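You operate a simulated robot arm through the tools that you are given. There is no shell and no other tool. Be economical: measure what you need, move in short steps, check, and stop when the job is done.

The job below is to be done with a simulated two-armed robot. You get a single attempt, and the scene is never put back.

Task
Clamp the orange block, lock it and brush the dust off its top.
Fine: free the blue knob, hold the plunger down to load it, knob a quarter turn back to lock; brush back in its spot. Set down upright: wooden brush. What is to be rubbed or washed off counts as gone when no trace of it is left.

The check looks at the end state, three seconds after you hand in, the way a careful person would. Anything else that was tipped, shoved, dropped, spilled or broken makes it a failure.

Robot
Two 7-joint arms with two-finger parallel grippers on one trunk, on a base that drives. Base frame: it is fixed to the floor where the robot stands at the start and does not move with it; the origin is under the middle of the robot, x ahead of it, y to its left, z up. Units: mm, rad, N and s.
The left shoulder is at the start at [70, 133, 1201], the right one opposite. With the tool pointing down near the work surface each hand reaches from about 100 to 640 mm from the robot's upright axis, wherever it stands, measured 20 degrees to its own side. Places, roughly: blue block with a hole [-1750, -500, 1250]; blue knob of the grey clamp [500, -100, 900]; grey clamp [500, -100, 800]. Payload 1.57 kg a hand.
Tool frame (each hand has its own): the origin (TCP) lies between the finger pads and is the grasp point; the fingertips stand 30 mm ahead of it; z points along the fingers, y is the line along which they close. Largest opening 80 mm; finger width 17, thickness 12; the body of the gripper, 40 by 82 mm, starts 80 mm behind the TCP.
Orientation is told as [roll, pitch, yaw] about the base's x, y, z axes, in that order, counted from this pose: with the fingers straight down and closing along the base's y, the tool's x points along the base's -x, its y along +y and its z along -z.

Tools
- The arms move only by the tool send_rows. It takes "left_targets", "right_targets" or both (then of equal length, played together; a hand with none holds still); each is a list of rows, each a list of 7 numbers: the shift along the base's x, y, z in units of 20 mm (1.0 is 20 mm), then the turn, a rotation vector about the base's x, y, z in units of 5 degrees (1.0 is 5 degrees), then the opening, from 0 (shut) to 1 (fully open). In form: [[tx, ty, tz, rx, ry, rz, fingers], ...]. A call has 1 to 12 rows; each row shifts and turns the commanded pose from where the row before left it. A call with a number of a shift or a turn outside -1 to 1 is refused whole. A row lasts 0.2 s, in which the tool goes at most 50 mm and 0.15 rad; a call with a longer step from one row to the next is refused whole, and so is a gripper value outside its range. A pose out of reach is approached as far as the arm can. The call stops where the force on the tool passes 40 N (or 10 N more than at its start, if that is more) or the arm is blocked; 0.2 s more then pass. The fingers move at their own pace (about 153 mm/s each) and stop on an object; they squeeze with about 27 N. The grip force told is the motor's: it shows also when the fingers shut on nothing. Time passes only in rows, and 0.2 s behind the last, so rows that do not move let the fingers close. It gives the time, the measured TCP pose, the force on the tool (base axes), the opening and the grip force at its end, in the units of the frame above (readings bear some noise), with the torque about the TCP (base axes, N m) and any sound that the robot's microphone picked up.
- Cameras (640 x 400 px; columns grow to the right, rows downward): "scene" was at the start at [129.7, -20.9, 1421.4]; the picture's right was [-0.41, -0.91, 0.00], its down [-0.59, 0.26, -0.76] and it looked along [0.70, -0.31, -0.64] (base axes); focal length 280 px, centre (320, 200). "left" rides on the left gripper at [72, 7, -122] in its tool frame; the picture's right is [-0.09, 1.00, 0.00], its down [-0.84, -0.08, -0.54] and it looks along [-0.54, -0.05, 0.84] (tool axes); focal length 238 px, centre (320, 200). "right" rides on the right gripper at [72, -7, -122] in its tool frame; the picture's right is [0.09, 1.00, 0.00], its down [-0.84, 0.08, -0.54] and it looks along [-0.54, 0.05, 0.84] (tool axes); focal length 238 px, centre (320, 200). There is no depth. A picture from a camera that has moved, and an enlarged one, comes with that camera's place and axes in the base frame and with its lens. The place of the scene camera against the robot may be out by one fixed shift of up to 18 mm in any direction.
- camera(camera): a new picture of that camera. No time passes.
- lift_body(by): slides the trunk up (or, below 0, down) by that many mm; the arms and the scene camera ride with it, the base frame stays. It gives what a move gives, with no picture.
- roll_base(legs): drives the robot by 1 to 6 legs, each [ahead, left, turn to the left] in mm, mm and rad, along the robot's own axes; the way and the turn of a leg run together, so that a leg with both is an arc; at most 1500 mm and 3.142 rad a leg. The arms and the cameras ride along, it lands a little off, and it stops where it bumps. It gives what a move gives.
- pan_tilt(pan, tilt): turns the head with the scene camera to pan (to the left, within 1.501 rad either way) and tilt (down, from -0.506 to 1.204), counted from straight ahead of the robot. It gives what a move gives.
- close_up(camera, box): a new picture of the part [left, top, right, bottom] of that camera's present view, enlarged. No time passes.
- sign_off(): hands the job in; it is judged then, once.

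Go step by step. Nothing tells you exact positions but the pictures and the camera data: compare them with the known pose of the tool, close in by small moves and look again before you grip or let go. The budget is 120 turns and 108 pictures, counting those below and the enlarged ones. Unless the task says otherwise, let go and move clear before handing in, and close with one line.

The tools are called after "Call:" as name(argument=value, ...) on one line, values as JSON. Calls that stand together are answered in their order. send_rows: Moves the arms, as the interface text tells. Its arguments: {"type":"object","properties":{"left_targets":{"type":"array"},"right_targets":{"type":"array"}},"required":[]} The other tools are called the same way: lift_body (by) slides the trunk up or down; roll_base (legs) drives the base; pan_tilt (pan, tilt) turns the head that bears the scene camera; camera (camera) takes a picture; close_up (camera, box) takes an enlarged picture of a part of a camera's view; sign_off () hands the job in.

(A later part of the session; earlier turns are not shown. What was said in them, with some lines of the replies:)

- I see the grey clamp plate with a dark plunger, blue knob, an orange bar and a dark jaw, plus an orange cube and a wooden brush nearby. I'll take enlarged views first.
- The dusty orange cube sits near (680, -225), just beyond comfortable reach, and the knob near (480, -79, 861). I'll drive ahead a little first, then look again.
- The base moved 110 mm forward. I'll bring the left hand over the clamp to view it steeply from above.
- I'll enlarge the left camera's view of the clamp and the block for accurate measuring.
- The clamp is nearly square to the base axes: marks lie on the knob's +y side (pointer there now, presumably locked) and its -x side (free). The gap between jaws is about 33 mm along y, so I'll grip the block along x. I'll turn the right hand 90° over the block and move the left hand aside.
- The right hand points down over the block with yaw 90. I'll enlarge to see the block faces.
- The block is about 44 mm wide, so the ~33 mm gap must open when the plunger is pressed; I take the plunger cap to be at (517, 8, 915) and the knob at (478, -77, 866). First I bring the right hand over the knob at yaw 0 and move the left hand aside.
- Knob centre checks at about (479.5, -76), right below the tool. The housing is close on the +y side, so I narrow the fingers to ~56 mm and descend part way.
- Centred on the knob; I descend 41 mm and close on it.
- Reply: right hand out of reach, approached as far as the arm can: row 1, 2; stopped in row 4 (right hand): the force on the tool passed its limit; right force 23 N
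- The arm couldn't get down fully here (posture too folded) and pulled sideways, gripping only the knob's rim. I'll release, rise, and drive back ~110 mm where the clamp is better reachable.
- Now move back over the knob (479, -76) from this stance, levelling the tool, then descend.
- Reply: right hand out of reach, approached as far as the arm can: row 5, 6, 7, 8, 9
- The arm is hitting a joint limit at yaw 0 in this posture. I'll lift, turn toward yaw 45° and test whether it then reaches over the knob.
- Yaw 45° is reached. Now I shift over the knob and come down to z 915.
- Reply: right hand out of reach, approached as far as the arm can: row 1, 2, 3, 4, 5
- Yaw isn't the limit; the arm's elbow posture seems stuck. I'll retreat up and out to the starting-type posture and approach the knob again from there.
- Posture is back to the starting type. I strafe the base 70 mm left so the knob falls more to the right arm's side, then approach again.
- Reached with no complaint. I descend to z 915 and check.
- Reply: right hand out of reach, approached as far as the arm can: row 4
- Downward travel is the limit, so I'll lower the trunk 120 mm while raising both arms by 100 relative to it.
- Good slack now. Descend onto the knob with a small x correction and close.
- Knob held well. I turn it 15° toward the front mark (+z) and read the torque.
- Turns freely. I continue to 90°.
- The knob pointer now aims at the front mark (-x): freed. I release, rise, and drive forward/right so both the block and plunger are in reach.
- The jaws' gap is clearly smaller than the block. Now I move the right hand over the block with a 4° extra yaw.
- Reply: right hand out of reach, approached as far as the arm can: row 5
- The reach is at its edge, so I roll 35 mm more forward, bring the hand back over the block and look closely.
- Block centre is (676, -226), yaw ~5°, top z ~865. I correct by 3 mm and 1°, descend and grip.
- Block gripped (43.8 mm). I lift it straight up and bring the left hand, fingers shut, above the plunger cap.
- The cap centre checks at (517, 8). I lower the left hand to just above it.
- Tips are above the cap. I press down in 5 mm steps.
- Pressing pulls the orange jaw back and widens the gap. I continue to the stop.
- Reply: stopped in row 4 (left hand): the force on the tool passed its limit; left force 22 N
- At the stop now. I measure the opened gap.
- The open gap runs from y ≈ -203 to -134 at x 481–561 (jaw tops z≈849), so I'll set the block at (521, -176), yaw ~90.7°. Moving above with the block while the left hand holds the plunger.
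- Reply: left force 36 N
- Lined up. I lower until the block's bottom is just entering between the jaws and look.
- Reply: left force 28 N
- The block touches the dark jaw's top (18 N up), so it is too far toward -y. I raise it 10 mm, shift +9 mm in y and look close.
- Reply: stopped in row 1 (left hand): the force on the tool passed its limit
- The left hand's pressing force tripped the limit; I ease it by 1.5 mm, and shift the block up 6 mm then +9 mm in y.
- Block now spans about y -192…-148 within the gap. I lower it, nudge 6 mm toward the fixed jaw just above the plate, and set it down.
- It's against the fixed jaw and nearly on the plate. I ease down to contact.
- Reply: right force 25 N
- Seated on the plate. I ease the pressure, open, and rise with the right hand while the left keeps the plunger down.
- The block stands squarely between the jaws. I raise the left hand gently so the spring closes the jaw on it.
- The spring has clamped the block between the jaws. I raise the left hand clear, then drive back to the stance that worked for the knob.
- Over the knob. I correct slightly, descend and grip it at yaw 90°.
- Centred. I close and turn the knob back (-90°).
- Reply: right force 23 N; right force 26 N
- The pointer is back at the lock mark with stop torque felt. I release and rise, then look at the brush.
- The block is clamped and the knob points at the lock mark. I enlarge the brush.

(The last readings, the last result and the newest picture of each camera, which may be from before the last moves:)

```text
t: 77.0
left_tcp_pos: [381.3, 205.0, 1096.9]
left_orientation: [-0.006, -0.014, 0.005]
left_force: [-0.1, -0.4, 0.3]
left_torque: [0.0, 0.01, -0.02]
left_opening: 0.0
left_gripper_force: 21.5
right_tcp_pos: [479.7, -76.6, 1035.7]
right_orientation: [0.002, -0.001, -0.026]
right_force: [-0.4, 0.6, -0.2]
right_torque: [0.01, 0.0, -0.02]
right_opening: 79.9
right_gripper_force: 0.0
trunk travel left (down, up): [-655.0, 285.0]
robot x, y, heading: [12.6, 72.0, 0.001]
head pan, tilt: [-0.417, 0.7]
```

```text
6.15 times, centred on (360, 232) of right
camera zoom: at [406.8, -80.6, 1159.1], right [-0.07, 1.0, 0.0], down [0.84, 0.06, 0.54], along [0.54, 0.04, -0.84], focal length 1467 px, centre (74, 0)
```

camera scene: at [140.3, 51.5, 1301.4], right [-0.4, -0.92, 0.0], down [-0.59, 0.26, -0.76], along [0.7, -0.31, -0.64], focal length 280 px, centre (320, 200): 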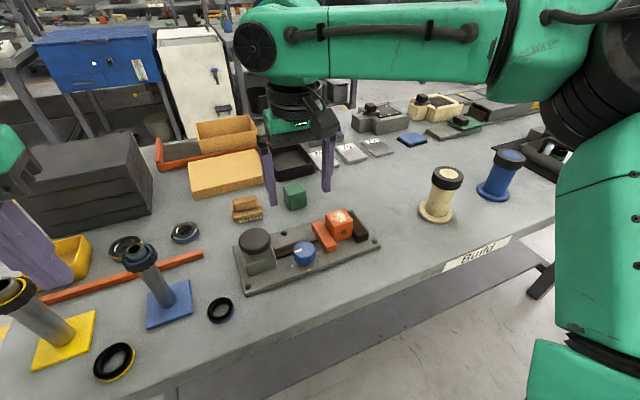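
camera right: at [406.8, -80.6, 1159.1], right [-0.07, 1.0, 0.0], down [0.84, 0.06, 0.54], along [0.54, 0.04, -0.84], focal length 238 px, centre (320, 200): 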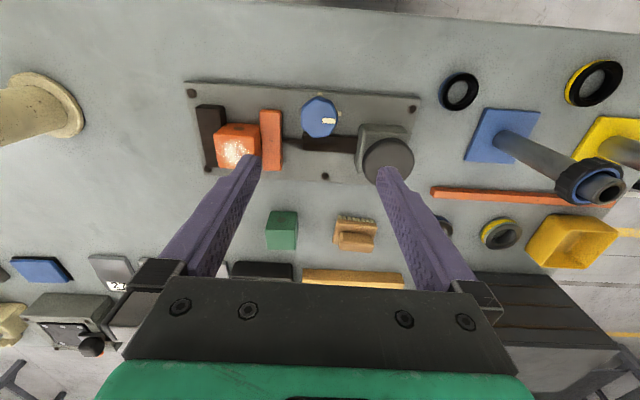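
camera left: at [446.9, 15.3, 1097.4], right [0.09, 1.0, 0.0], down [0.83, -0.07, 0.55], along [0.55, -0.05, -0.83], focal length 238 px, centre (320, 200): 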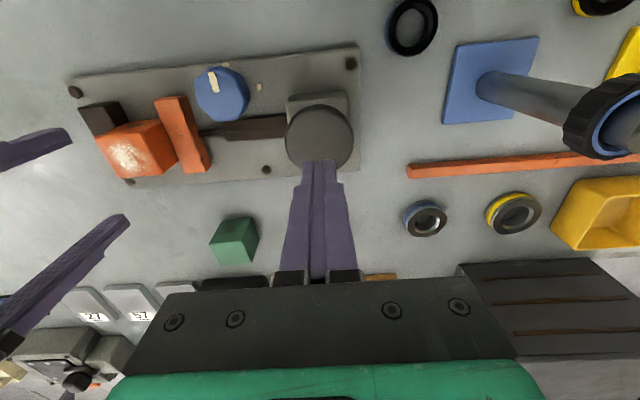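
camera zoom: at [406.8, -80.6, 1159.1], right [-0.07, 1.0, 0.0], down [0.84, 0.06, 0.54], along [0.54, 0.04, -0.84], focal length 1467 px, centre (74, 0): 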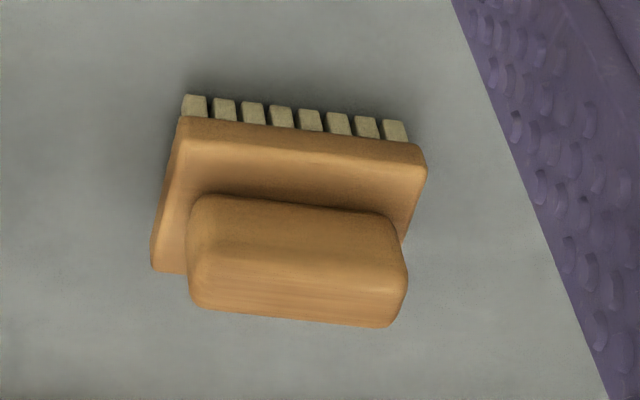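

The brush stands upright on its bristles with its handle along y, at about (678, -2). I'll drive forward/left and bring the right hand over it at yaw 90°.

Call:
roll_base(legs=[[115, 35, 0]])

Call:
send_rows(right_targets=[[0.4, 0.2, 0, 0, 0, 1, 1], [0.4, 0.2, 0, 0, 0, 1, 1], [0.4, 0.2, 0, 0, 0, 1, 1], [0.4, 0.2, 0, 0, 0, 1, 1], [0.4, 0.2, 0, 0, 0, 1, 1], [0.4, 0.2, 0, 0, 0, 1, 1], [0.4, 0.2, 0, 0, 0, 1, 1], [0.4, 0.2, 0, 0, 0, 1, 1], [0.4, 0.2, 0, 0, 0, 1, 1]])

Call:
send_rows(right_targets=[[0, 0, 0, 0, 0, 1, 1], [0, 0, 0, 0, 0, 1, 1], [0, 0, 0, 0, 0, 1, 1], [0, 0, 0, 0, 0, 1, 1], [0, 0, 0, 0, 0, 1, 1], [0, 0, 0, 0, 0, 1, 1], [0, 0, 0, 0, 0, 1, 1], [0, 0, 0, 0, 0, 1, 1], [0, 0, 0, 0, 0, 1, 1], [0, 0, 0, 0, 0, 0, 1]])

Call:
camera(camera="right")

```text
t: 78.3
left_tcp_pos: [495.1, 241.1, 1096.6]
left_orientation: [-0.006, -0.013, 0.005]
left_force: [0.0, 0.0, 0.5]
left_torque: [-0.02, 0.0, -0.01]
left_opening: 0.0
left_gripper_force: 20.7
right_tcp_pos: [591.6, -41.0, 1036.6]
right_orientation: [0.004, -0.002, -0.026]
right_force: [0.2, -0.2, 0.0]
right_torque: [-0.02, 0.0, -0.02]
right_opening: 80.0
right_gripper_force: 0.0
trunk travel left (down, up): [-655.0, 285.0]
robot x, y, heading: [124.4, 106.8, 0.007]
head pan, tilt: [-0.417, 0.7]
```

```text
t: 80.3
left_tcp_pos: [495.8, 239.8, 1096.0]
left_orientation: [-0.007, -0.014, 0.004]
left_force: [-1.1, 0.2, 0.2]
left_torque: [-0.01, -0.03, 0.02]
left_opening: 0.0
left_gripper_force: 21.5
right_tcp_pos: [633.1, -30.2, 1024.0]
right_orientation: [-0.003, -0.005, 0.762]
right_force: [-0.4, 1.7, -0.1]
right_torque: [0.01, 0.0, -0.01]
right_opening: 80.1
right_gripper_force: 0.2
right hand out of reach, approached as far as the arm can: row 5, 6, 7, 8, 9
trunk travel left (down, up): [-655.0, 285.0]
robot x, y, heading: [125.7, 110.6, 0.002]
head pan, tilt: [-0.417, 0.7]
```

```text
t: 82.5
left_tcp_pos: [495.9, 239.2, 1096.5]
left_orientation: [-0.005, -0.014, 0.003]
left_force: [-0.5, -0.9, 0.7]
left_torque: [0.01, 0.02, -0.04]
left_opening: 0.0
left_gripper_force: 20.9
right_tcp_pos: [632.5, -28.6, 1024.0]
right_orientation: [-0.001, -0.003, 1.546]
right_force: [0.5, -0.2, -0.6]
right_torque: [0.03, -0.01, 0.05]
right_opening: 79.7
right_gripper_force: 0.0
trunk travel left (down, up): [-655.0, 285.0]
robot x, y, heading: [124.3, 106.8, 0.006]
head pan, tilt: [-0.417, 0.7]
```

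```text
48 pictures are left
camera right: at [638.4, -101.4, 1148.5], right [-1.0, -0.07, 0.0], down [-0.06, 0.84, 0.54], along [-0.04, 0.54, -0.84], focal length 238 px, centre (320, 200)
```

right: 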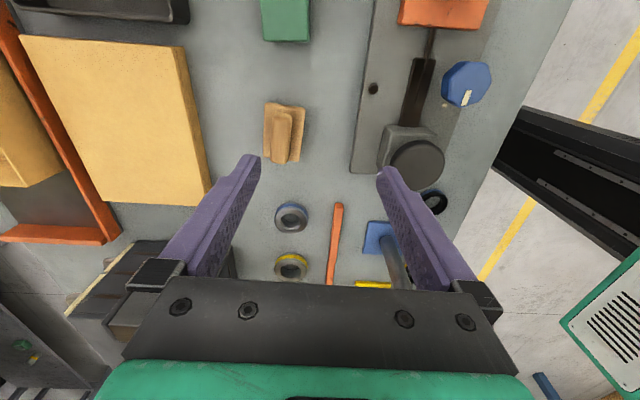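

The reach is short by ~45 mm; I roll 45 mm further forward and look closely at the brush.

Call:
roll_base(legs=[[45, 0, 0]])

Call:
send_rows(right_targets=[[0, 0.5, -1, 0, 0, 0.2, 1], [0, 0.5, -1, 0, 0, 0, 1], [0, 0, -1, 0, 0, 0, 1], [0, 0, 0, 0, 0, 0, 1]])

Call:
camera(camera="right")

```text
t: 83.4
left_tcp_pos: [536.8, 241.2, 1096.9]
left_orientation: [-0.006, -0.019, 0.003]
left_force: [0.1, -0.2, -0.5]
left_torque: [-0.04, -0.04, 0.0]
left_opening: 0.0
left_gripper_force: 21.2
right_tcp_pos: [674.2, -28.7, 1027.4]
right_orientation: [-0.004, -0.002, 1.545]
right_force: [0.6, 0.5, -0.2]
right_torque: [-0.01, -0.03, -0.01]
right_opening: 79.9
right_gripper_force: 0.0
trunk travel left (down, up): [-655.0, 285.0]
robot x, y, heading: [170.0, 104.9, 0.005]
head pan, tilt: [-0.417, 0.7]
```

```text
t: 84.4
left_tcp_pos: [539.9, 239.6, 1096.7]
left_orientation: [-0.006, -0.017, 0.003]
left_force: [-0.2, 0.0, 0.0]
left_torque: [0.04, -0.02, -0.01]
left_opening: 0.2
left_gripper_force: 21.0
right_tcp_pos: [671.9, -12.2, 964.8]
right_orientation: [0.0, -0.002, 1.564]
right_force: [0.6, -0.2, 0.2]
right_torque: [0.0, -0.02, 0.02]
right_opening: 80.1
right_gripper_force: 0.1
right hand out of reach, approached as far as the arm can: row 2
trunk travel left (down, up): [-655.0, 285.0]
robot x, y, heading: [172.1, 111.8, 0.003]
head pan, tilt: [-0.417, 0.7]
```

```text
47 pictures are left
camera right: at [678.8, -84.4, 1088.7], right [-1.0, -0.08, 0.0], down [-0.07, 0.84, 0.54], along [-0.05, 0.54, -0.84], focal length 238 px, centre (320, 200)
```

right: 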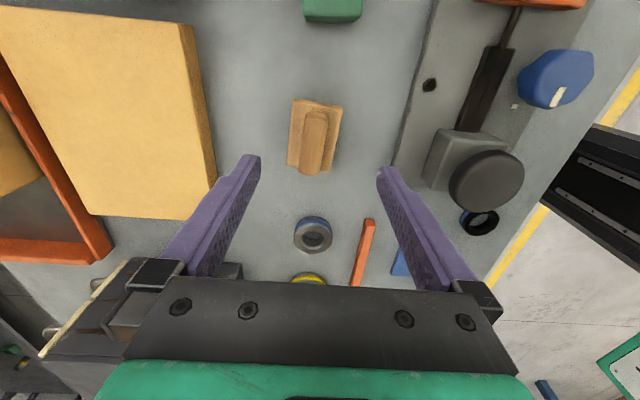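

Call:
close_up(camera="right", box=[260, 80, 380, 190])

```text
3.64 times, centred on (320, 135) of right
camera zoom: at [678.8, -84.4, 1088.7], right [-1.0, -0.08, 0.0], down [-0.07, 0.84, 0.54], along [-0.05, 0.54, -0.84], focal length 867 px, centre (320, 436)
```

zoom: 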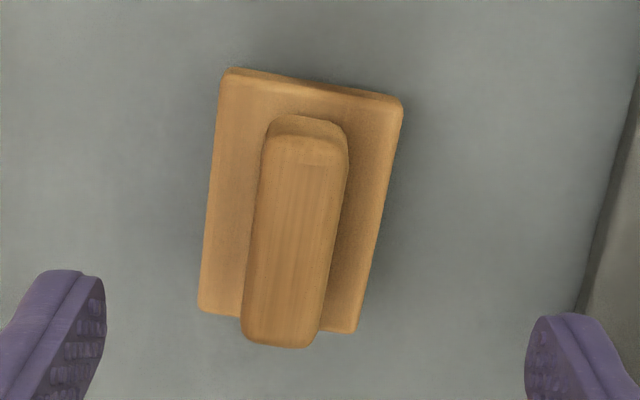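

Brush: centre (679, 0), board ~48×70 mm, handle ~21 mm wide along y with yaw about -3.5°, handle top z ≈863. I align and come down to z 882.

Call:
send_rows(right_targets=[[0.17, 0.3, -1, 0, 0, -0.62, 1], [0.18, 0.3, -1, 0, 0, 0, 1], [0, 0, -1, 0, 0, 0, 1], [0, 0, -1, 0, 0, 0, 0.7], [0, 0, -0.15, 0, 0, 0, 0.7], [0, 0, 0, 0, 0, 0, 0.7]])

Call:
camera(camera="right")

```text
t: 85.8
left_tcp_pos: [540.0, 241.4, 1095.9]
left_orientation: [-0.007, -0.014, 0.003]
left_force: [0.7, 0.0, -0.3]
left_torque: [-0.02, -0.01, -0.02]
left_opening: 0.0
left_gripper_force: 21.2
right_tcp_pos: [666.0, -13.4, 884.3]
right_orientation: [-0.002, -0.003, 1.511]
right_force: [-0.2, -0.4, 0.2]
right_torque: [0.01, -0.01, -0.01]
right_opening: 56.3
right_gripper_force: 0.1
right hand out of reach, approached as far as the arm can: row 1, 2, 4
trunk travel left (down, up): [-655.0, 285.0]
robot x, y, heading: [167.5, 107.4, 0.002]
head pan, tilt: [-0.417, 0.7]
```

```text
45 pictures are left
camera right: at [668.8, -84.5, 1007.8], right [-1.0, -0.03, 0.0], down [-0.03, 0.84, 0.55], along [-0.02, 0.54, -0.84], focal length 238 px, centre (320, 200)
```

right: 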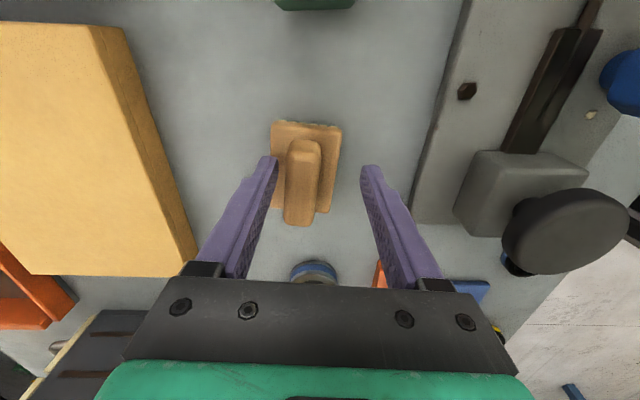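

The limit is inward reach again, so I rise and strafe the base left 70 mm and 15 forward.

Call:
send_rows(right_targets=[[0, 0, 1, 0, 0, 0, 1], [0, 0, 1, 0, 0, 0, 1], [0, 0, 1, 0, 0, 0, 1], [0, 0, 1, 0, 0, 0, 1], [0, 0, 1, 0, 0, 0, 1]])

Call:
roll_base(legs=[[15, 75, 0]])

Call:
send_rows(right_targets=[[-0.1, -1, 0, 0, 0, 0, 1], [0, -1, 0, 0, 0, 0, 1], [0, -1, -0.5, 0, 0, 0, 1], [0, 0, -1, 0, 0, 0, 1], [0, 0, 0, 0, 0, 0, 1]])

Call:
camera(camera="right")

```text
t: 87.0
left_tcp_pos: [539.1, 241.6, 1095.0]
left_orientation: [-0.005, -0.014, 0.005]
left_force: [0.3, 0.3, -1.3]
left_torque: [0.03, 0.01, 0.02]
left_opening: 0.0
left_gripper_force: 21.7
right_tcp_pos: [668.7, -12.6, 982.4]
right_orientation: [-0.001, -0.004, 1.509]
right_force: [0.5, 0.0, 0.2]
right_torque: [0.03, -0.01, 0.03]
right_opening: 79.9
right_gripper_force: 0.1
trunk travel left (down, up): [-655.0, 285.0]
robot x, y, heading: [167.6, 107.2, 0.007]
head pan, tilt: [-0.417, 0.7]
```

```text
t: 88.0
left_tcp_pos: [549.5, 287.3, 1095.0]
left_orientation: [-0.01, -0.013, -0.007]
left_force: [0.9, 1.0, -0.8]
left_torque: [-0.03, 0.01, -0.01]
left_opening: 0.2
left_gripper_force: 20.7
right_tcp_pos: [675.6, 31.8, 983.5]
right_orientation: [0.001, 0.004, 1.499]
right_force: [0.1, 0.9, 0.7]
right_torque: [-0.04, 0.01, -0.03]
right_opening: 79.9
right_gripper_force: 0.0
trunk travel left (down, up): [-655.0, 285.0]
robot x, y, heading: [179.4, 153.8, -0.007]
head pan, tilt: [-0.417, 0.7]
stopped in leg 1: the robot was blocked; the commanded pose is now the measured one
```

```text
t: 89.2
left_tcp_pos: [548.0, 283.2, 1096.8]
left_orientation: [-0.006, -0.015, -0.005]
left_force: [0.3, 0.4, 0.0]
left_torque: [-0.03, -0.04, 0.0]
left_opening: 0.1
left_gripper_force: 21.1
right_tcp_pos: [671.2, -33.4, 953.3]
right_orientation: [0.001, -0.003, 1.497]
right_force: [0.7, -0.6, 0.9]
right_torque: [-0.01, -0.02, 0.03]
right_opening: 80.1
right_gripper_force: 0.0
trunk travel left (down, up): [-655.0, 285.0]
robot x, y, heading: [176.4, 153.2, -0.004]
head pan, tilt: [-0.417, 0.7]
```

```text
44 pictures are left
camera right: at [672.0, -104.0, 1076.4], right [-1.0, -0.02, 0.0], down [-0.02, 0.84, 0.54], along [-0.01, 0.54, -0.84], focal length 238 px, centre (320, 200)
```

right: 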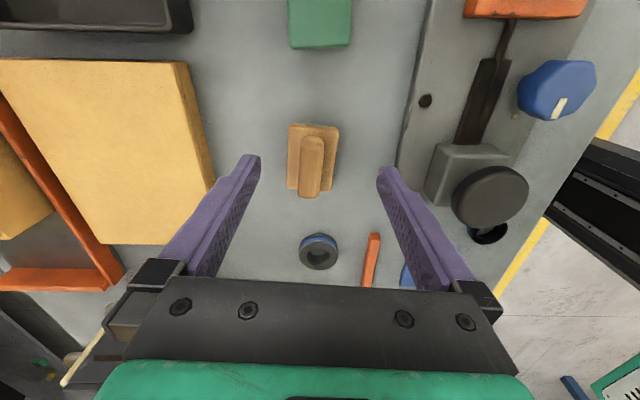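

The base bumped lightly and stopped; the brush is still at the same place. I check the scene and approach the brush.

Call:
send_rows(right_targets=[[0.2, 0.8, -0.5, 0, 0, 0, 1], [0.2, 0.85, -0.5, 0, 0, 0.15, 1], [0, 0, 0, 0, 0, 0, 1]])

Call:
close_up(camera="right", box=[240, 80, 400, 230])

Call:
camera(camera="scene")

```text
t: 90.0
left_tcp_pos: [548.4, 281.8, 1096.5]
left_orientation: [-0.005, -0.016, -0.006]
left_force: [0.5, -0.4, 0.7]
left_torque: [-0.02, 0.03, -0.01]
left_opening: 0.0
left_gripper_force: 21.5
right_tcp_pos: [679.7, 0.5, 932.2]
right_orientation: [-0.001, -0.002, 1.511]
right_force: [0.9, 0.0, -0.6]
right_torque: [-0.01, 0.01, -0.05]
right_opening: 79.8
right_gripper_force: 0.0
trunk travel left (down, up): [-655.0, 285.0]
robot x, y, heading: [174.6, 154.7, -0.009]
head pan, tilt: [-0.417, 0.7]
```

```text
2.67 times, centred on (320, 155) of right
camera zoom: at [681.3, -72.1, 1055.4], right [-1.0, -0.03, 0.0], down [-0.03, 0.84, 0.54], along [-0.02, 0.54, -0.84], focal length 636 px, centre (320, 320)
```

zoom: 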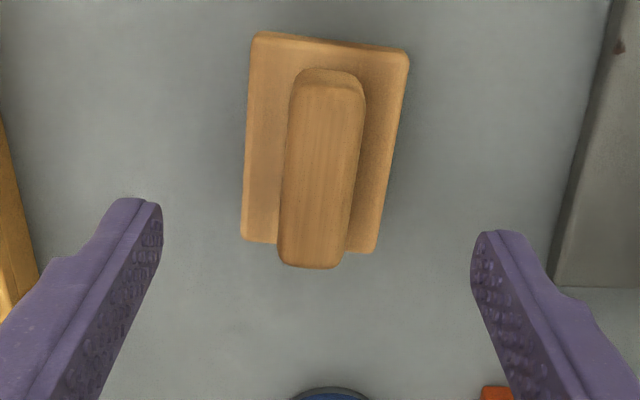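

```text
42 pictures are left
camera scene: at [305.0, 131.1, 1301.5], right [-0.41, -0.91, 0.0], down [-0.59, 0.27, -0.76], along [0.7, -0.32, -0.64], focal length 280 px, centre (320, 200)
```

scene: 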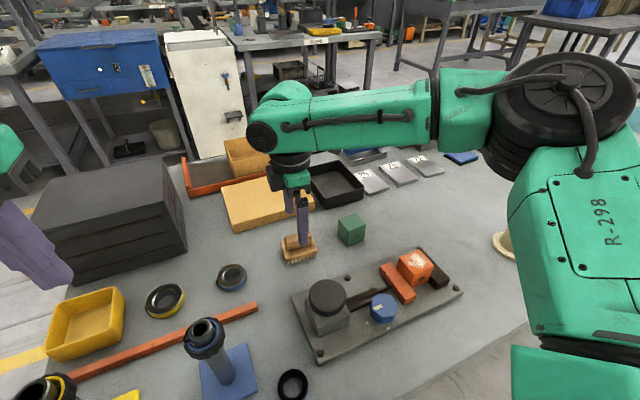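

The handle is centred at (679.5, 0), yaw -4.6°. I turn 1°, descend to z 878 and close.

Call:
send_rows(right_targets=[[0, 0, -1, 0, 0, -0.24, 0.8], [0, 0, -1, 0, 0, 0, 0.7], [0, 0, -0.7, 0, 0, 0, 0.6], [0, 0, 0, 0, 0, 0, 0.5], [0, 0, 0, 0, 0, 0, 0], [0, 0, 0, 0, 0, 0, 0], [0, 0, 0, 0, 0, 0, 0]])

Call:
camera(camera="right")

```text
t: 91.6
left_tcp_pos: [549.0, 282.9, 1095.9]
left_orientation: [-0.004, -0.014, -0.006]
left_force: [0.2, 0.3, -0.3]
left_torque: [0.01, 0.0, 0.02]
left_opening: 0.0
left_gripper_force: 21.6
right_tcp_pos: [677.6, 1.9, 877.4]
right_orientation: [0.0, -0.003, 1.489]
right_force: [0.4, -0.1, 0.4]
right_torque: [0.03, 0.03, 0.0]
right_opening: 21.0
right_gripper_force: 27.2
trunk travel left (down, up): [-655.0, 285.0]
robot x, y, heading: [176.3, 156.0, -0.011]
head pan, tilt: [-0.417, 0.7]
```

```text
41 pictures are left
camera right: at [679.4, -70.5, 1001.5], right [-1.0, -0.01, 0.0], down [-0.01, 0.84, 0.54], along [-0.01, 0.54, -0.84], focal length 238 px, centre (320, 200)
```

right: 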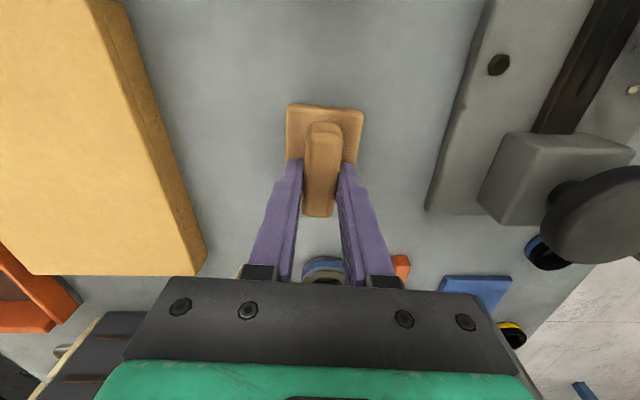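

Handle gripped at TCP (677.6, 1.9, 877.4), yaw 1.489 – the pose to return to. I lift, back the base off, and look.

Call:
send_rows(right_targets=[[0, 0, 0.5, 0, 0, 0, 0], [0, 0, 1, 0, 0, 0, 0], [0, 0, 1, 0, 0, 0, 0], [0, 0, 1, 0, 0, 0, 0], [0, 0, 1, 0, 0, 0, 0], [0, 0, 1, 0, 0, 0, 0], [0, 0, 1, 0, 0, 0, 0]])

Call:
roll_base(legs=[[-40, -85, 0]])

Call:
camera(camera="right")

```text
t: 93.2
left_tcp_pos: [547.5, 283.3, 1097.4]
left_orientation: [-0.006, -0.015, -0.006]
left_force: [0.0, 0.1, 0.4]
left_torque: [-0.01, 0.04, -0.03]
left_opening: 0.0
left_gripper_force: 21.2
right_tcp_pos: [680.7, 0.8, 1007.7]
right_orientation: [-0.002, 0.0, 1.491]
right_force: [-0.2, -0.6, -1.1]
right_torque: [0.01, -0.05, 0.0]
right_opening: 21.3
right_gripper_force: 27.3
trunk travel left (down, up): [-655.0, 285.0]
robot x, y, heading: [174.2, 152.8, -0.008]
head pan, tilt: [-0.417, 0.7]
```

```text
t: 94.3
left_tcp_pos: [508.9, 198.5, 1097.0]
left_orientation: [-0.006, -0.013, -0.008]
left_force: [-0.4, -0.4, -0.7]
left_torque: [0.0, 0.01, -0.02]
left_opening: 0.2
left_gripper_force: 21.0
right_tcp_pos: [639.5, -83.5, 1008.7]
right_orientation: [0.003, -0.002, 1.491]
right_force: [0.0, 1.1, 0.4]
right_torque: [0.02, 0.0, 0.01]
right_opening: 21.3
right_gripper_force: 26.9
trunk travel left (down, up): [-655.0, 285.0]
robot x, y, heading: [135.6, 67.7, -0.011]
head pan, tilt: [-0.417, 0.7]
```

```text
40 pictures are left
camera right: at [641.1, -155.3, 1131.9], right [-1.0, -0.01, 0.0], down [-0.01, 0.84, 0.54], along [-0.01, 0.54, -0.84], focal length 238 px, centre (320, 200)
```

right: 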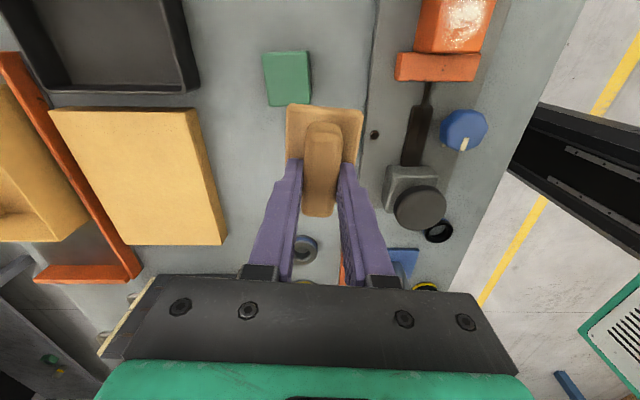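

Now I carry the brush above the block, aligned with the clamp.

Call:
send_rows(right_targets=[[-0.98, -0.77, 0, 0, 0, 0.5, 0], [-0.98, -0.77, 0, 0, 0, 0.5, 0], [-0.98, -0.77, 0, 0, 0, 0, 0], [-0.98, -0.77, 0, 0, 0, 0, 0], [-0.98, -0.77, 0, 0, 0, 0, 0], [-0.98, -0.77, 0, 0, 0, 0, 0], [0, 0, -1, 0, 0, 0, 0], [0, 0, -1, 0, 0, 0, 0], [0, 0, -0.6, 0, 0, 0, 0], [0, 0, 0, 0, 0, 0, 0]])

Call:
camera(camera="right")

Call:
camera(camera="scene")

```text
t: 96.5
left_tcp_pos: [509.3, 196.0, 1097.6]
left_orientation: [-0.005, -0.016, -0.008]
left_force: [-1.3, 0.4, 0.1]
left_torque: [0.0, -0.02, -0.01]
left_opening: 0.1
left_gripper_force: 21.1
right_tcp_pos: [521.5, -177.1, 957.2]
right_orientation: [0.002, -0.001, 1.574]
right_force: [0.6, -0.3, -0.8]
right_torque: [0.02, 0.0, 0.0]
right_opening: 21.3
right_gripper_force: 26.2
trunk travel left (down, up): [-655.0, 285.0]
robot x, y, heading: [140.8, 68.2, -0.01]
head pan, tilt: [-0.417, 0.7]
```

```text
39 pictures are left
camera right: at [528.6, -248.7, 1080.3], right [-1.0, -0.1, 0.0], down [-0.08, 0.84, 0.54], along [-0.05, 0.54, -0.84], focal length 238 px, centre (320, 200)
```

right: 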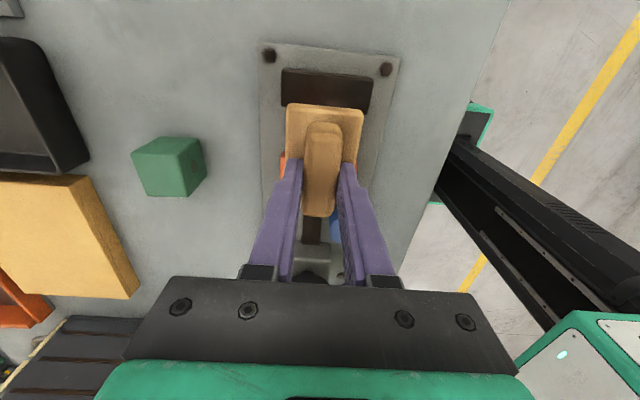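

```text
38 pictures are left
camera scene: at [265.9, 46.7, 1301.4], right [-0.41, -0.91, 0.0], down [-0.59, 0.27, -0.76], along [0.7, -0.32, -0.64], focal length 280 px, centre (320, 200)
```

scene: 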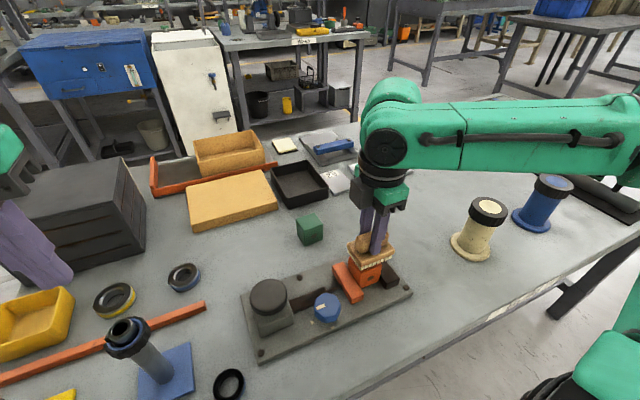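

The brush is above the block. I lower it in small steps to contact.

Call:
send_rows(right_targets=[[0, 0, -0.9, 0, 0, 0, 0], [0, 0, -0.15, 0, 0, 0, 0], [0, 0, -0.15, 0, 0, 0, 0], [0, 0, -0.1, 0, 0, 0, 0], [0, 0, 0, 0, 0, 0, 0]])

```text
t: 97.2
left_tcp_pos: [505.5, 198.0, 1097.5]
left_orientation: [-0.006, -0.017, -0.007]
left_force: [-0.7, -0.5, -0.7]
left_torque: [-0.01, 0.02, -0.02]
left_opening: 0.0
left_gripper_force: 21.0
right_tcp_pos: [520.7, -177.7, 941.6]
right_orientation: [-0.013, 0.003, 1.576]
right_force: [-7.7, 0.5, 20.4]
right_torque: [0.12, 0.85, 0.03]
right_opening: 21.5
right_gripper_force: 27.2
trunk travel left (down, up): [-655.0, 285.0]
robot x, y, heading: [138.8, 68.3, -0.005]
head pan, tilt: [-0.417, 0.7]
stopped in row 3 (right hand): the force on the tool passed its limit (the readings are from after the stop); the commanded pose is now the measured one
```

Contact came at z ≈942, a bit higher than predicted. I ease up 1 mm and begin strokes along x.

Call:
send_rows(right_targets=[[0, 0, 0.05, 0, 0, 0, 0], [0.6, 0, 0, 0, 0, 0, 0], [0.6, 0, 0, 0, 0, 0, 0], [0.4, 0, 0, 0, 0, 0, 0], [-0.6, 0, 0, 0, 0, 0, 0], [-0.6, 0, 0, 0, 0, 0, 0], [-0.6, 0, 0, 0, 0, 0, 0], [-0.6, 0, 0, 0, 0, 0, 0], [-0.6, 0, 0, 0, 0, 0, 0], [0, 0, 0, 0, 0, 0, 0]])

Call:
camera(camera="right")

```text
t: 99.4
left_tcp_pos: [506.6, 199.9, 1096.3]
left_orientation: [-0.007, -0.015, -0.009]
left_force: [0.7, -0.8, 0.0]
left_torque: [0.02, 0.02, 0.0]
left_opening: 0.1
left_gripper_force: 20.7
right_tcp_pos: [494.0, -176.4, 939.6]
right_orientation: [-0.013, 0.003, 1.578]
right_force: [9.7, -0.1, 29.7]
right_torque: [0.13, -0.62, 0.02]
right_opening: 21.1
right_gripper_force: 26.9
trunk travel left (down, up): [-655.0, 285.0]
robot x, y, heading: [137.5, 68.4, -0.007]
head pan, tilt: [-0.417, 0.7]
```

```text
37 pictures are left
camera right: at [500.6, -246.5, 1064.7], right [-0.99, -0.1, -0.01], down [-0.09, 0.84, 0.54], along [-0.04, 0.54, -0.84], focal length 238 px, centre (320, 200)
```

right: 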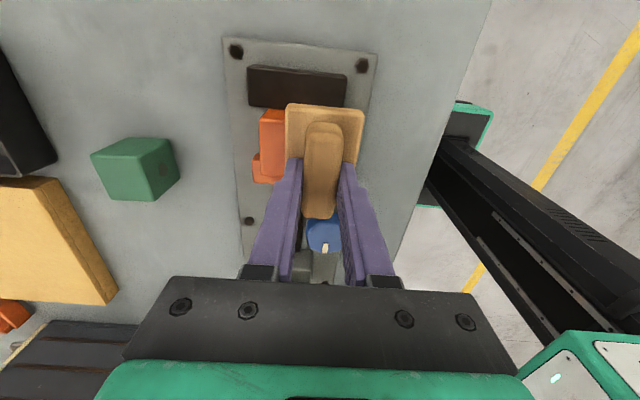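

The exposed part looks clean. I make several more strokes with a little side shift.

Call:
send_rows(right_targets=[[0, 0.25, 0.05, 0, 0, 0, 0], [0.75, 0, 0, 0, 0, 0, 0], [0.75, 0, 0, 0, 0, 0, 0], [0.75, 0, 0, 0, 0, 0, 0], [0.75, 0, 0, 0, 0, 0, 0], [0, -0.5, 0, 0, 0, 0, 0], [-0.75, 0, 0, 0, 0, 0, 0], [-0.75, 0, 0, 0, 0, 0, 0], [-0.75, 0, 0, 0, 0, 0, 0], [-0.75, 0, 0, 0, 0, 0, 0], [0, 0.25, 0, 0, 0, 0, 0]])

Call:
send_rows(right_targets=[[0.75, 0, 0, 0, 0, 0, 0], [0.75, 0, 0, 0, 0, 0, 0], [0.75, 0, 0, 0, 0, 0, 0], [0.75, 0, 0, 0, 0, 0, 0], [-0.75, 0, 0, 0, 0, 0, 0], [-0.75, 0, 0, 0, 0, 0, 0], [0, 0, 1, 0, 0, 0, 0], [0, 0, 1, 0, 0, 0, 0], [1, 0, 1, 0, 0, 0, 0], [1, 0, 0, 0, 0, 0, 0], [1, 0, 0, 0, 0, 0, 0], [1, 0, 0, 0, 0, 0, 0]])

Call:
camera(camera="right")

Call:
camera(camera="scene")

```text
t: 101.8
left_tcp_pos: [507.6, 197.4, 1095.4]
left_orientation: [-0.005, -0.013, -0.01]
left_force: [-0.2, -0.5, -0.4]
left_torque: [-0.01, 0.01, 0.01]
left_opening: 0.3
left_gripper_force: 21.2
right_tcp_pos: [495.3, -177.3, 940.2]
right_orientation: [-0.007, 0.002, 1.578]
right_force: [-1.1, -2.8, 5.0]
right_torque: [-0.13, 0.04, -0.03]
right_opening: 21.1
right_gripper_force: 26.7
trunk travel left (down, up): [-655.0, 285.0]
robot x, y, heading: [139.0, 66.3, -0.008]
head pan, tilt: [-0.417, 0.7]
```

```text
t: 104.4
left_tcp_pos: [509.8, 196.9, 1095.5]
left_orientation: [-0.006, -0.012, -0.007]
left_force: [0.0, -0.4, -0.7]
left_torque: [-0.01, 0.0, -0.04]
left_opening: 0.0
left_gripper_force: 21.7
right_tcp_pos: [606.4, -176.6, 1000.1]
right_orientation: [-0.007, 0.001, 1.579]
right_force: [-0.5, -0.2, -1.0]
right_torque: [-0.02, 0.04, -0.03]
right_opening: 21.4
right_gripper_force: 27.2
trunk travel left (down, up): [-655.0, 285.0]
robot x, y, heading: [136.9, 66.6, -0.006]
head pan, tilt: [-0.417, 0.7]
```

```text
36 pictures are left
camera right: at [612.8, -247.0, 1123.8], right [-1.0, -0.1, -0.01], down [-0.09, 0.84, 0.54], along [-0.05, 0.54, -0.84], focal length 238 px, centre (320, 200)
```

right: 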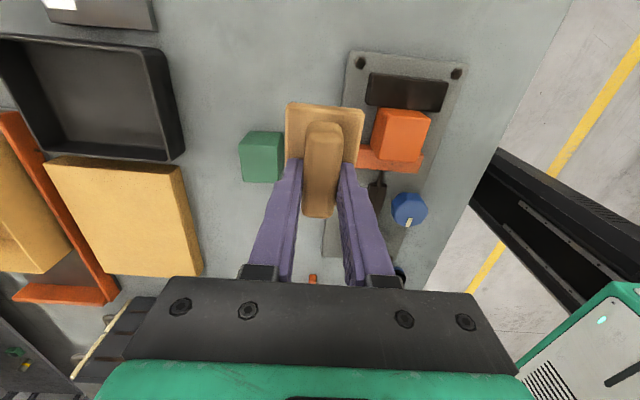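

```text
35 pictures are left
camera scene: at [267.0, 46.8, 1301.3], right [-0.41, -0.91, 0.0], down [-0.59, 0.27, -0.76], along [0.7, -0.32, -0.65], focal length 280 px, centre (320, 200)
```

scene: 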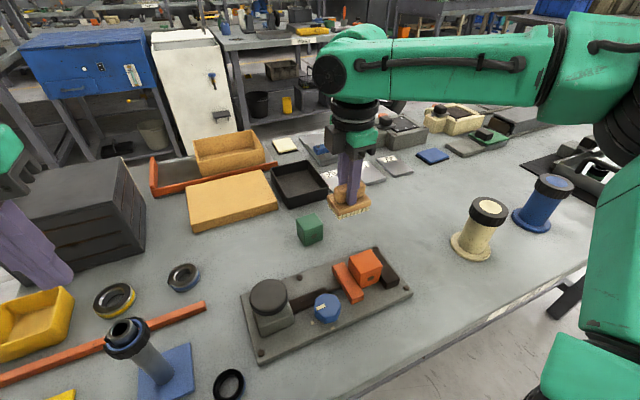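

Call:
close_up(camera="right", box=[350, 60, 460, 240])

Call:
close_up(camera="scene", box=[290, 235, 420, 325])

```text
2.22 times, centred on (405, 150) of right
camera zoom: at [612.8, -247.0, 1123.8], right [-1.0, -0.1, -0.01], down [-0.09, 0.84, 0.54], along [-0.05, 0.54, -0.84], focal length 530 px, centre (131, 311)
```

zoom: 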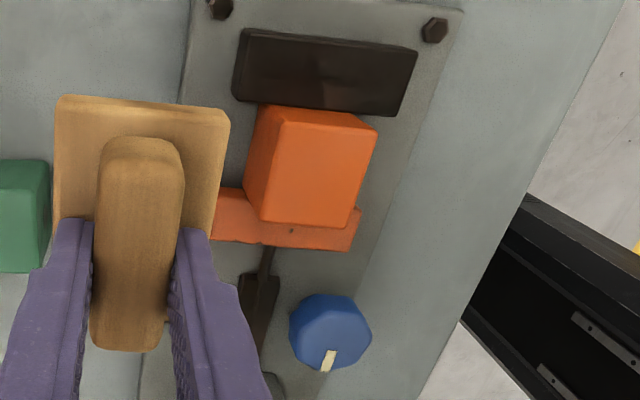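

```text
4.44 times, centred on (355, 280) of scene
camera zoom: at [267.0, 46.8, 1301.3], right [-0.41, -0.91, 0.0], down [-0.59, 0.27, -0.76], along [0.7, -0.32, -0.65], focal length 1244 px, centre (164, -156)
```

zoom: 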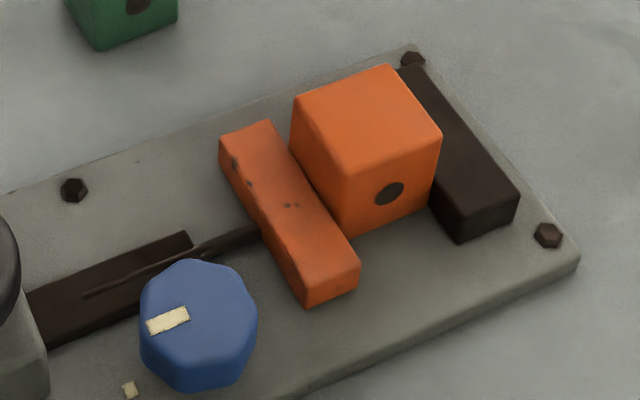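

The block's top is clean, both jaws touch it and the knob points at the lock mark. Now I bring the brush back: drive to the pick-up stance and move over its spot.

Call:
roll_base(legs=[[38, 76, 0]])

Call:
send_rows(right_targets=[[0.35, 0.95, 0, 0, 0, -0.5, 0], [0.35, 0.95, 0, 0, 0, -0.5, 0], [0.35, 0.95, 0, 0, 0, 0, 0], [0.35, 0.95, 0, 0, 0, 0, 0], [0.2, 0.95, 0, 0, 0, 0, 0], [0, 0, 0, 0, 0, 0, 0]])

```text
t: 105.5
left_tcp_pos: [546.9, 269.9, 1095.4]
left_orientation: [-0.005, -0.016, -0.01]
left_force: [0.1, -0.1, -0.1]
left_torque: [-0.02, -0.02, 0.01]
left_opening: 0.4
left_gripper_force: 20.6
right_tcp_pos: [644.4, -102.3, 1000.7]
right_orientation: [-0.011, 0.0, 1.575]
right_force: [0.2, -0.6, -1.8]
right_torque: [0.01, 0.02, -0.02]
right_opening: 21.4
right_gripper_force: 27.1
trunk travel left (down, up): [-655.0, 285.0]
robot x, y, heading: [179.0, 139.7, -0.014]
head pan, tilt: [-0.417, 0.7]
```

```text
t: 106.9
left_tcp_pos: [546.6, 271.5, 1097.0]
left_orientation: [-0.006, -0.015, -0.011]
left_force: [0.6, -0.5, -0.5]
left_torque: [-0.02, 0.0, -0.02]
left_opening: 0.1
left_gripper_force: 21.2
right_tcp_pos: [675.6, -7.2, 999.3]
right_orientation: [-0.008, 0.001, 1.488]
right_force: [0.2, -0.1, -0.7]
right_torque: [0.05, -0.02, 0.04]
right_opening: 21.4
right_gripper_force: 27.3
trunk travel left (down, up): [-655.0, 285.0]
robot x, y, heading: [174.3, 142.0, -0.009]
head pan, tilt: [-0.417, 0.7]
```

I correct to (678.5, 1.4), level, and descend to just above the table.

Call:
send_rows(right_targets=[[0.15, 0.43, -1, 0.09, 0, 0, 0], [0, 0, -1, 0, 0, 0, 0], [0, 0, -1, 0, 0, 0, 0], [0, 0, -1, 0, 0, 0, 0], [0, 0, -1, 0, 0, 0, 0], [0, 0, -0.4, 0, 0, 0, 0], [0, 0, 0, 0, 0, 0, 0]])

Call:
camera(camera="right")

```text
t: 108.5
left_tcp_pos: [547.2, 271.8, 1096.0]
left_orientation: [-0.005, -0.014, -0.008]
left_force: [0.6, 0.4, 0.6]
left_torque: [-0.02, -0.01, 0.03]
left_opening: 0.0
left_gripper_force: 21.2
right_tcp_pos: [678.2, 1.6, 892.0]
right_orientation: [-0.007, -0.006, 1.489]
right_force: [-0.8, 0.5, -1.1]
right_torque: [0.0, 0.0, 0.01]
right_opening: 21.3
right_gripper_force: 27.3
trunk travel left (down, up): [-655.0, 285.0]
robot x, y, heading: [176.5, 146.4, -0.007]
head pan, tilt: [-0.417, 0.7]
```

```text
32 pictures are left
camera right: at [677.9, -70.7, 1015.5], right [-1.0, -0.01, -0.01], down [-0.01, 0.84, 0.55], along [0.0, 0.55, -0.84], focal length 238 px, centre (320, 200)
```

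right: 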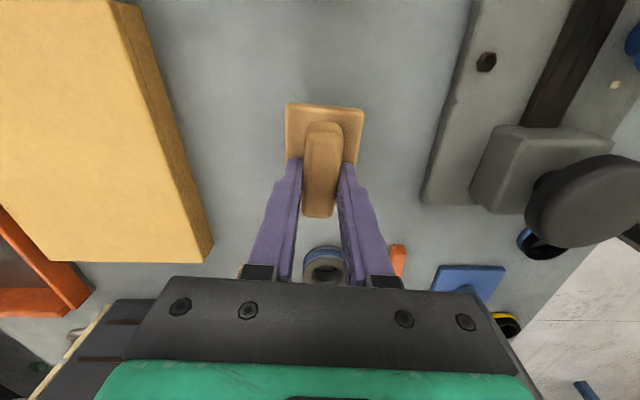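

I lower in 3 mm steps until it touches.

Call:
send_rows(right_targets=[[0, 0, -0.4, 0.09, 0.06, 0, 0], [0, 0, -0.15, 0, 0, 0, 0], [0, 0, -0.1, 0, 0, 0, 0], [0, 0, 0, 0, 0, 0, 0]])

```text
t: 109.5
left_tcp_pos: [547.4, 272.4, 1096.0]
left_orientation: [-0.006, -0.013, -0.009]
left_force: [0.0, -0.1, 0.1]
left_torque: [0.02, 0.02, 0.01]
left_opening: 0.2
left_gripper_force: 21.5
right_tcp_pos: [678.1, 0.3, 879.8]
right_orientation: [-0.001, -0.014, 1.487]
right_force: [-0.1, -0.2, -1.1]
right_torque: [-0.02, 0.01, 0.02]
right_opening: 21.3
right_gripper_force: 26.5
trunk travel left (down, up): [-655.0, 285.0]
robot x, y, heading: [172.0, 145.5, -0.012]
head pan, tilt: [-0.417, 0.7]
```

No contact yet; I level the small tilt and continue down.

Call:
send_rows(right_targets=[[0, 0.05, -0.08, -0.16, 0, 0, 0], [0, 0, -0.06, 0, 0, 0, 0], [0, 0, 0, 0, 0, 0, 0]])

```text
t: 110.3
left_tcp_pos: [547.5, 271.6, 1096.2]
left_orientation: [-0.006, -0.014, -0.007]
left_force: [-1.2, -0.3, -0.7]
left_torque: [0.0, -0.01, 0.0]
left_opening: 0.2
left_gripper_force: 21.1
right_tcp_pos: [677.8, 3.0, 878.8]
right_orientation: [-0.004, -0.001, 1.487]
right_force: [0.8, 0.1, -0.7]
right_torque: [0.01, -0.01, 0.01]
right_opening: 21.3
right_gripper_force: 27.4
trunk travel left (down, up): [-655.0, 285.0]
robot x, y, heading: [173.9, 142.8, -0.015]
head pan, tilt: [-0.417, 0.7]
```

Call:
send_rows(right_targets=[[0, -0.05, -0.08, 0, 0, 0, 0], [0, 0, -0.06, 0, 0, 0, 0], [0, 0, 0, 0, 0, 0, 0]])

```text
t: 111.1
left_tcp_pos: [546.2, 271.5, 1096.9]
left_orientation: [-0.006, -0.015, -0.008]
left_force: [0.0, 0.3, -0.2]
left_torque: [-0.01, -0.04, -0.01]
left_opening: 0.1
left_gripper_force: 21.3
right_tcp_pos: [678.3, 1.7, 875.2]
right_orientation: [-0.005, -0.002, 1.49]
right_force: [-1.0, 0.0, 3.5]
right_torque: [-0.12, 0.18, -0.05]
right_opening: 20.9
right_gripper_force: 26.9
trunk travel left (down, up): [-655.0, 285.0]
robot x, y, heading: [173.5, 142.3, -0.011]
head pan, tilt: [-0.417, 0.7]
```

Contact felt at z 875. I open and rise straight up.

Call:
send_rows(right_targets=[[0, 0, 0, 0, 0, 0, 0.5], [0, 0, 0, 0, 0, 0, 0.7], [0, 0, 0, 0, 0, 0, 0.7], [0, 0, 1, 0, 0, 0, 0.7], [0, 0, 1, 0, 0, 0, 0.7], [0, 0, 1, 0, 0, 0, 0.7], [0, 0, 1, 0, 0, 0, 0.7], [0, 0, 1, 0, 0, 0, 0.7], [0, 0, 1, 0, 0, 0, 0.7]])

Call:
camera(camera="right")

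Call:
roll_base(legs=[[-120, -60, 0]])

Call:
camera(camera="scene")

```text
t: 113.1
left_tcp_pos: [547.4, 271.2, 1096.8]
left_orientation: [-0.005, -0.013, -0.009]
left_force: [0.1, -0.9, -0.4]
left_torque: [0.0, 0.02, -0.02]
left_opening: 0.0
left_gripper_force: 22.0
right_tcp_pos: [679.6, 2.0, 996.0]
right_orientation: [-0.005, -0.001, 1.488]
right_force: [0.7, 1.0, -0.8]
right_torque: [-0.01, -0.02, 0.01]
right_opening: 56.2
right_gripper_force: 0.0
trunk travel left (down, up): [-655.0, 285.0]
robot x, y, heading: [173.1, 147.6, -0.012]
head pan, tilt: [-0.417, 0.7]
```

```text
31 pictures are left
camera right: at [679.0, -70.0, 1119.1], right [-1.0, -0.01, 0.0], down [-0.01, 0.84, 0.54], along [0.0, 0.54, -0.84], focal length 238 px, centre (320, 200)
```

right: 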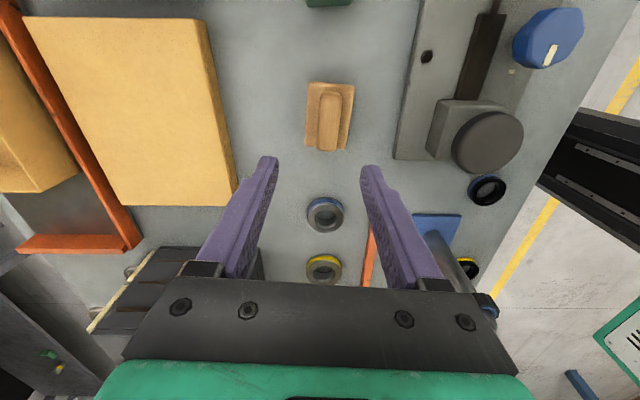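

```text
t: 114.4
left_tcp_pos: [427.8, 213.2, 1095.6]
left_orientation: [-0.006, -0.014, -0.008]
left_force: [-0.4, -0.1, -1.0]
left_torque: [-0.01, 0.02, 0.02]
left_opening: 0.0
left_gripper_force: 21.7
right_tcp_pos: [560.5, -57.3, 994.6]
right_orientation: [-0.002, 0.0, 1.488]
right_force: [-0.1, 0.6, 0.2]
right_torque: [0.02, -0.02, -0.01]
right_opening: 56.2
right_gripper_force: 0.0
trunk travel left (down, up): [-655.0, 285.0]
robot x, y, heading: [55.4, 82.8, -0.008]
head pan, tilt: [-0.417, 0.7]
```

```text
30 pictures are left
camera scene: at [185.8, 62.8, 1301.3], right [-0.41, -0.91, 0.0], down [-0.59, 0.27, -0.76], along [0.7, -0.32, -0.65], focal length 280 px, centre (320, 200)
```

scene: 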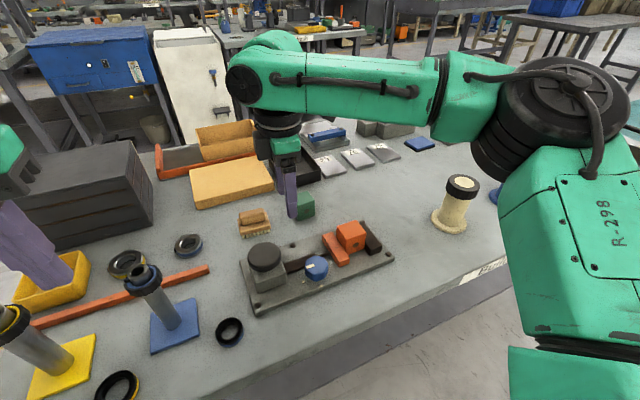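

The brush is upright in its spot and nothing else moved. I raise the right hand clear and take final close looks.

Call:
send_rows(right_targets=[[0, -0.5, 1, 0, 0, 0, 0.7], [0, -0.5, 1, 0, 0, 0, 0.7], [0, -0.5, 1, 0, 0, 0, 0.7], [0, -0.5, 1, 0, 0, 0, 0.7], [0, 0, 0, 0, 0, 0, 0.7]])

Call:
close_up(camera="scene", box=[225, 195, 405, 320])

Call:
camera(camera="right")

```text
t: 115.6
left_tcp_pos: [428.4, 212.9, 1096.7]
left_orientation: [-0.005, -0.013, -0.01]
left_force: [0.6, 1.2, 0.4]
left_torque: [-0.06, 0.01, 0.01]
left_opening: 0.0
left_gripper_force: 21.4
right_tcp_pos: [558.7, -97.8, 1076.0]
right_orientation: [-0.003, -0.003, 1.488]
right_force: [-0.4, -0.4, 0.7]
right_torque: [0.0, -0.01, 0.0]
right_opening: 56.3
right_gripper_force: 0.1
trunk travel left (down, up): [-655.0, 285.0]
robot x, y, heading: [57.8, 87.3, -0.008]
head pan, tilt: [-0.417, 0.7]
```

```text
3.20 times, centred on (315, 258) of scene
camera zoom: at [184.6, 62.2, 1301.4], right [-0.41, -0.91, 0.0], down [-0.59, 0.27, -0.76], along [0.7, -0.32, -0.64], focal length 896 px, centre (336, 16)
```

zoom: 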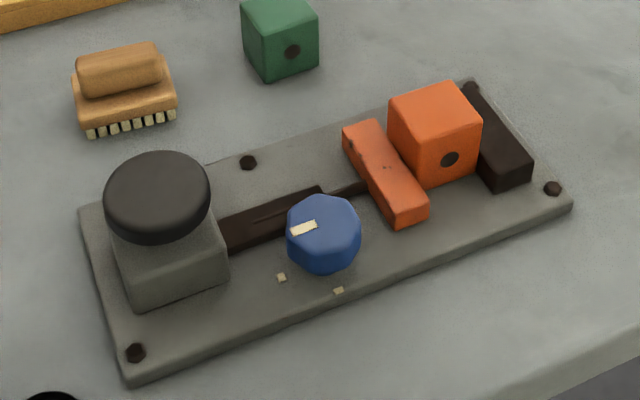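

```text
28 pictures are left
camera right: at [558.9, -169.7, 1198.9], right [-1.0, -0.01, 0.0], down [-0.01, 0.84, 0.54], along [0.0, 0.54, -0.84], focal length 238 px, centre (320, 200)
```

right: 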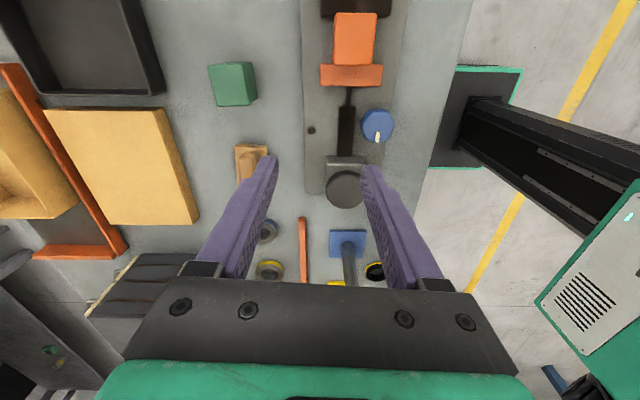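

The block is clamped and clean, the knob points at its lock mark, and the brush stands upright in its spot; both hands are clear, so I hand in.

Call:
sign_off()

```text
The job is handed in.
```

The orange block is clamped and locked with its top brushed clean, and the brush stands upright back in its spot. The base bumped something once while I was lining up for the brush, but nothing on the table looked moved afterward.
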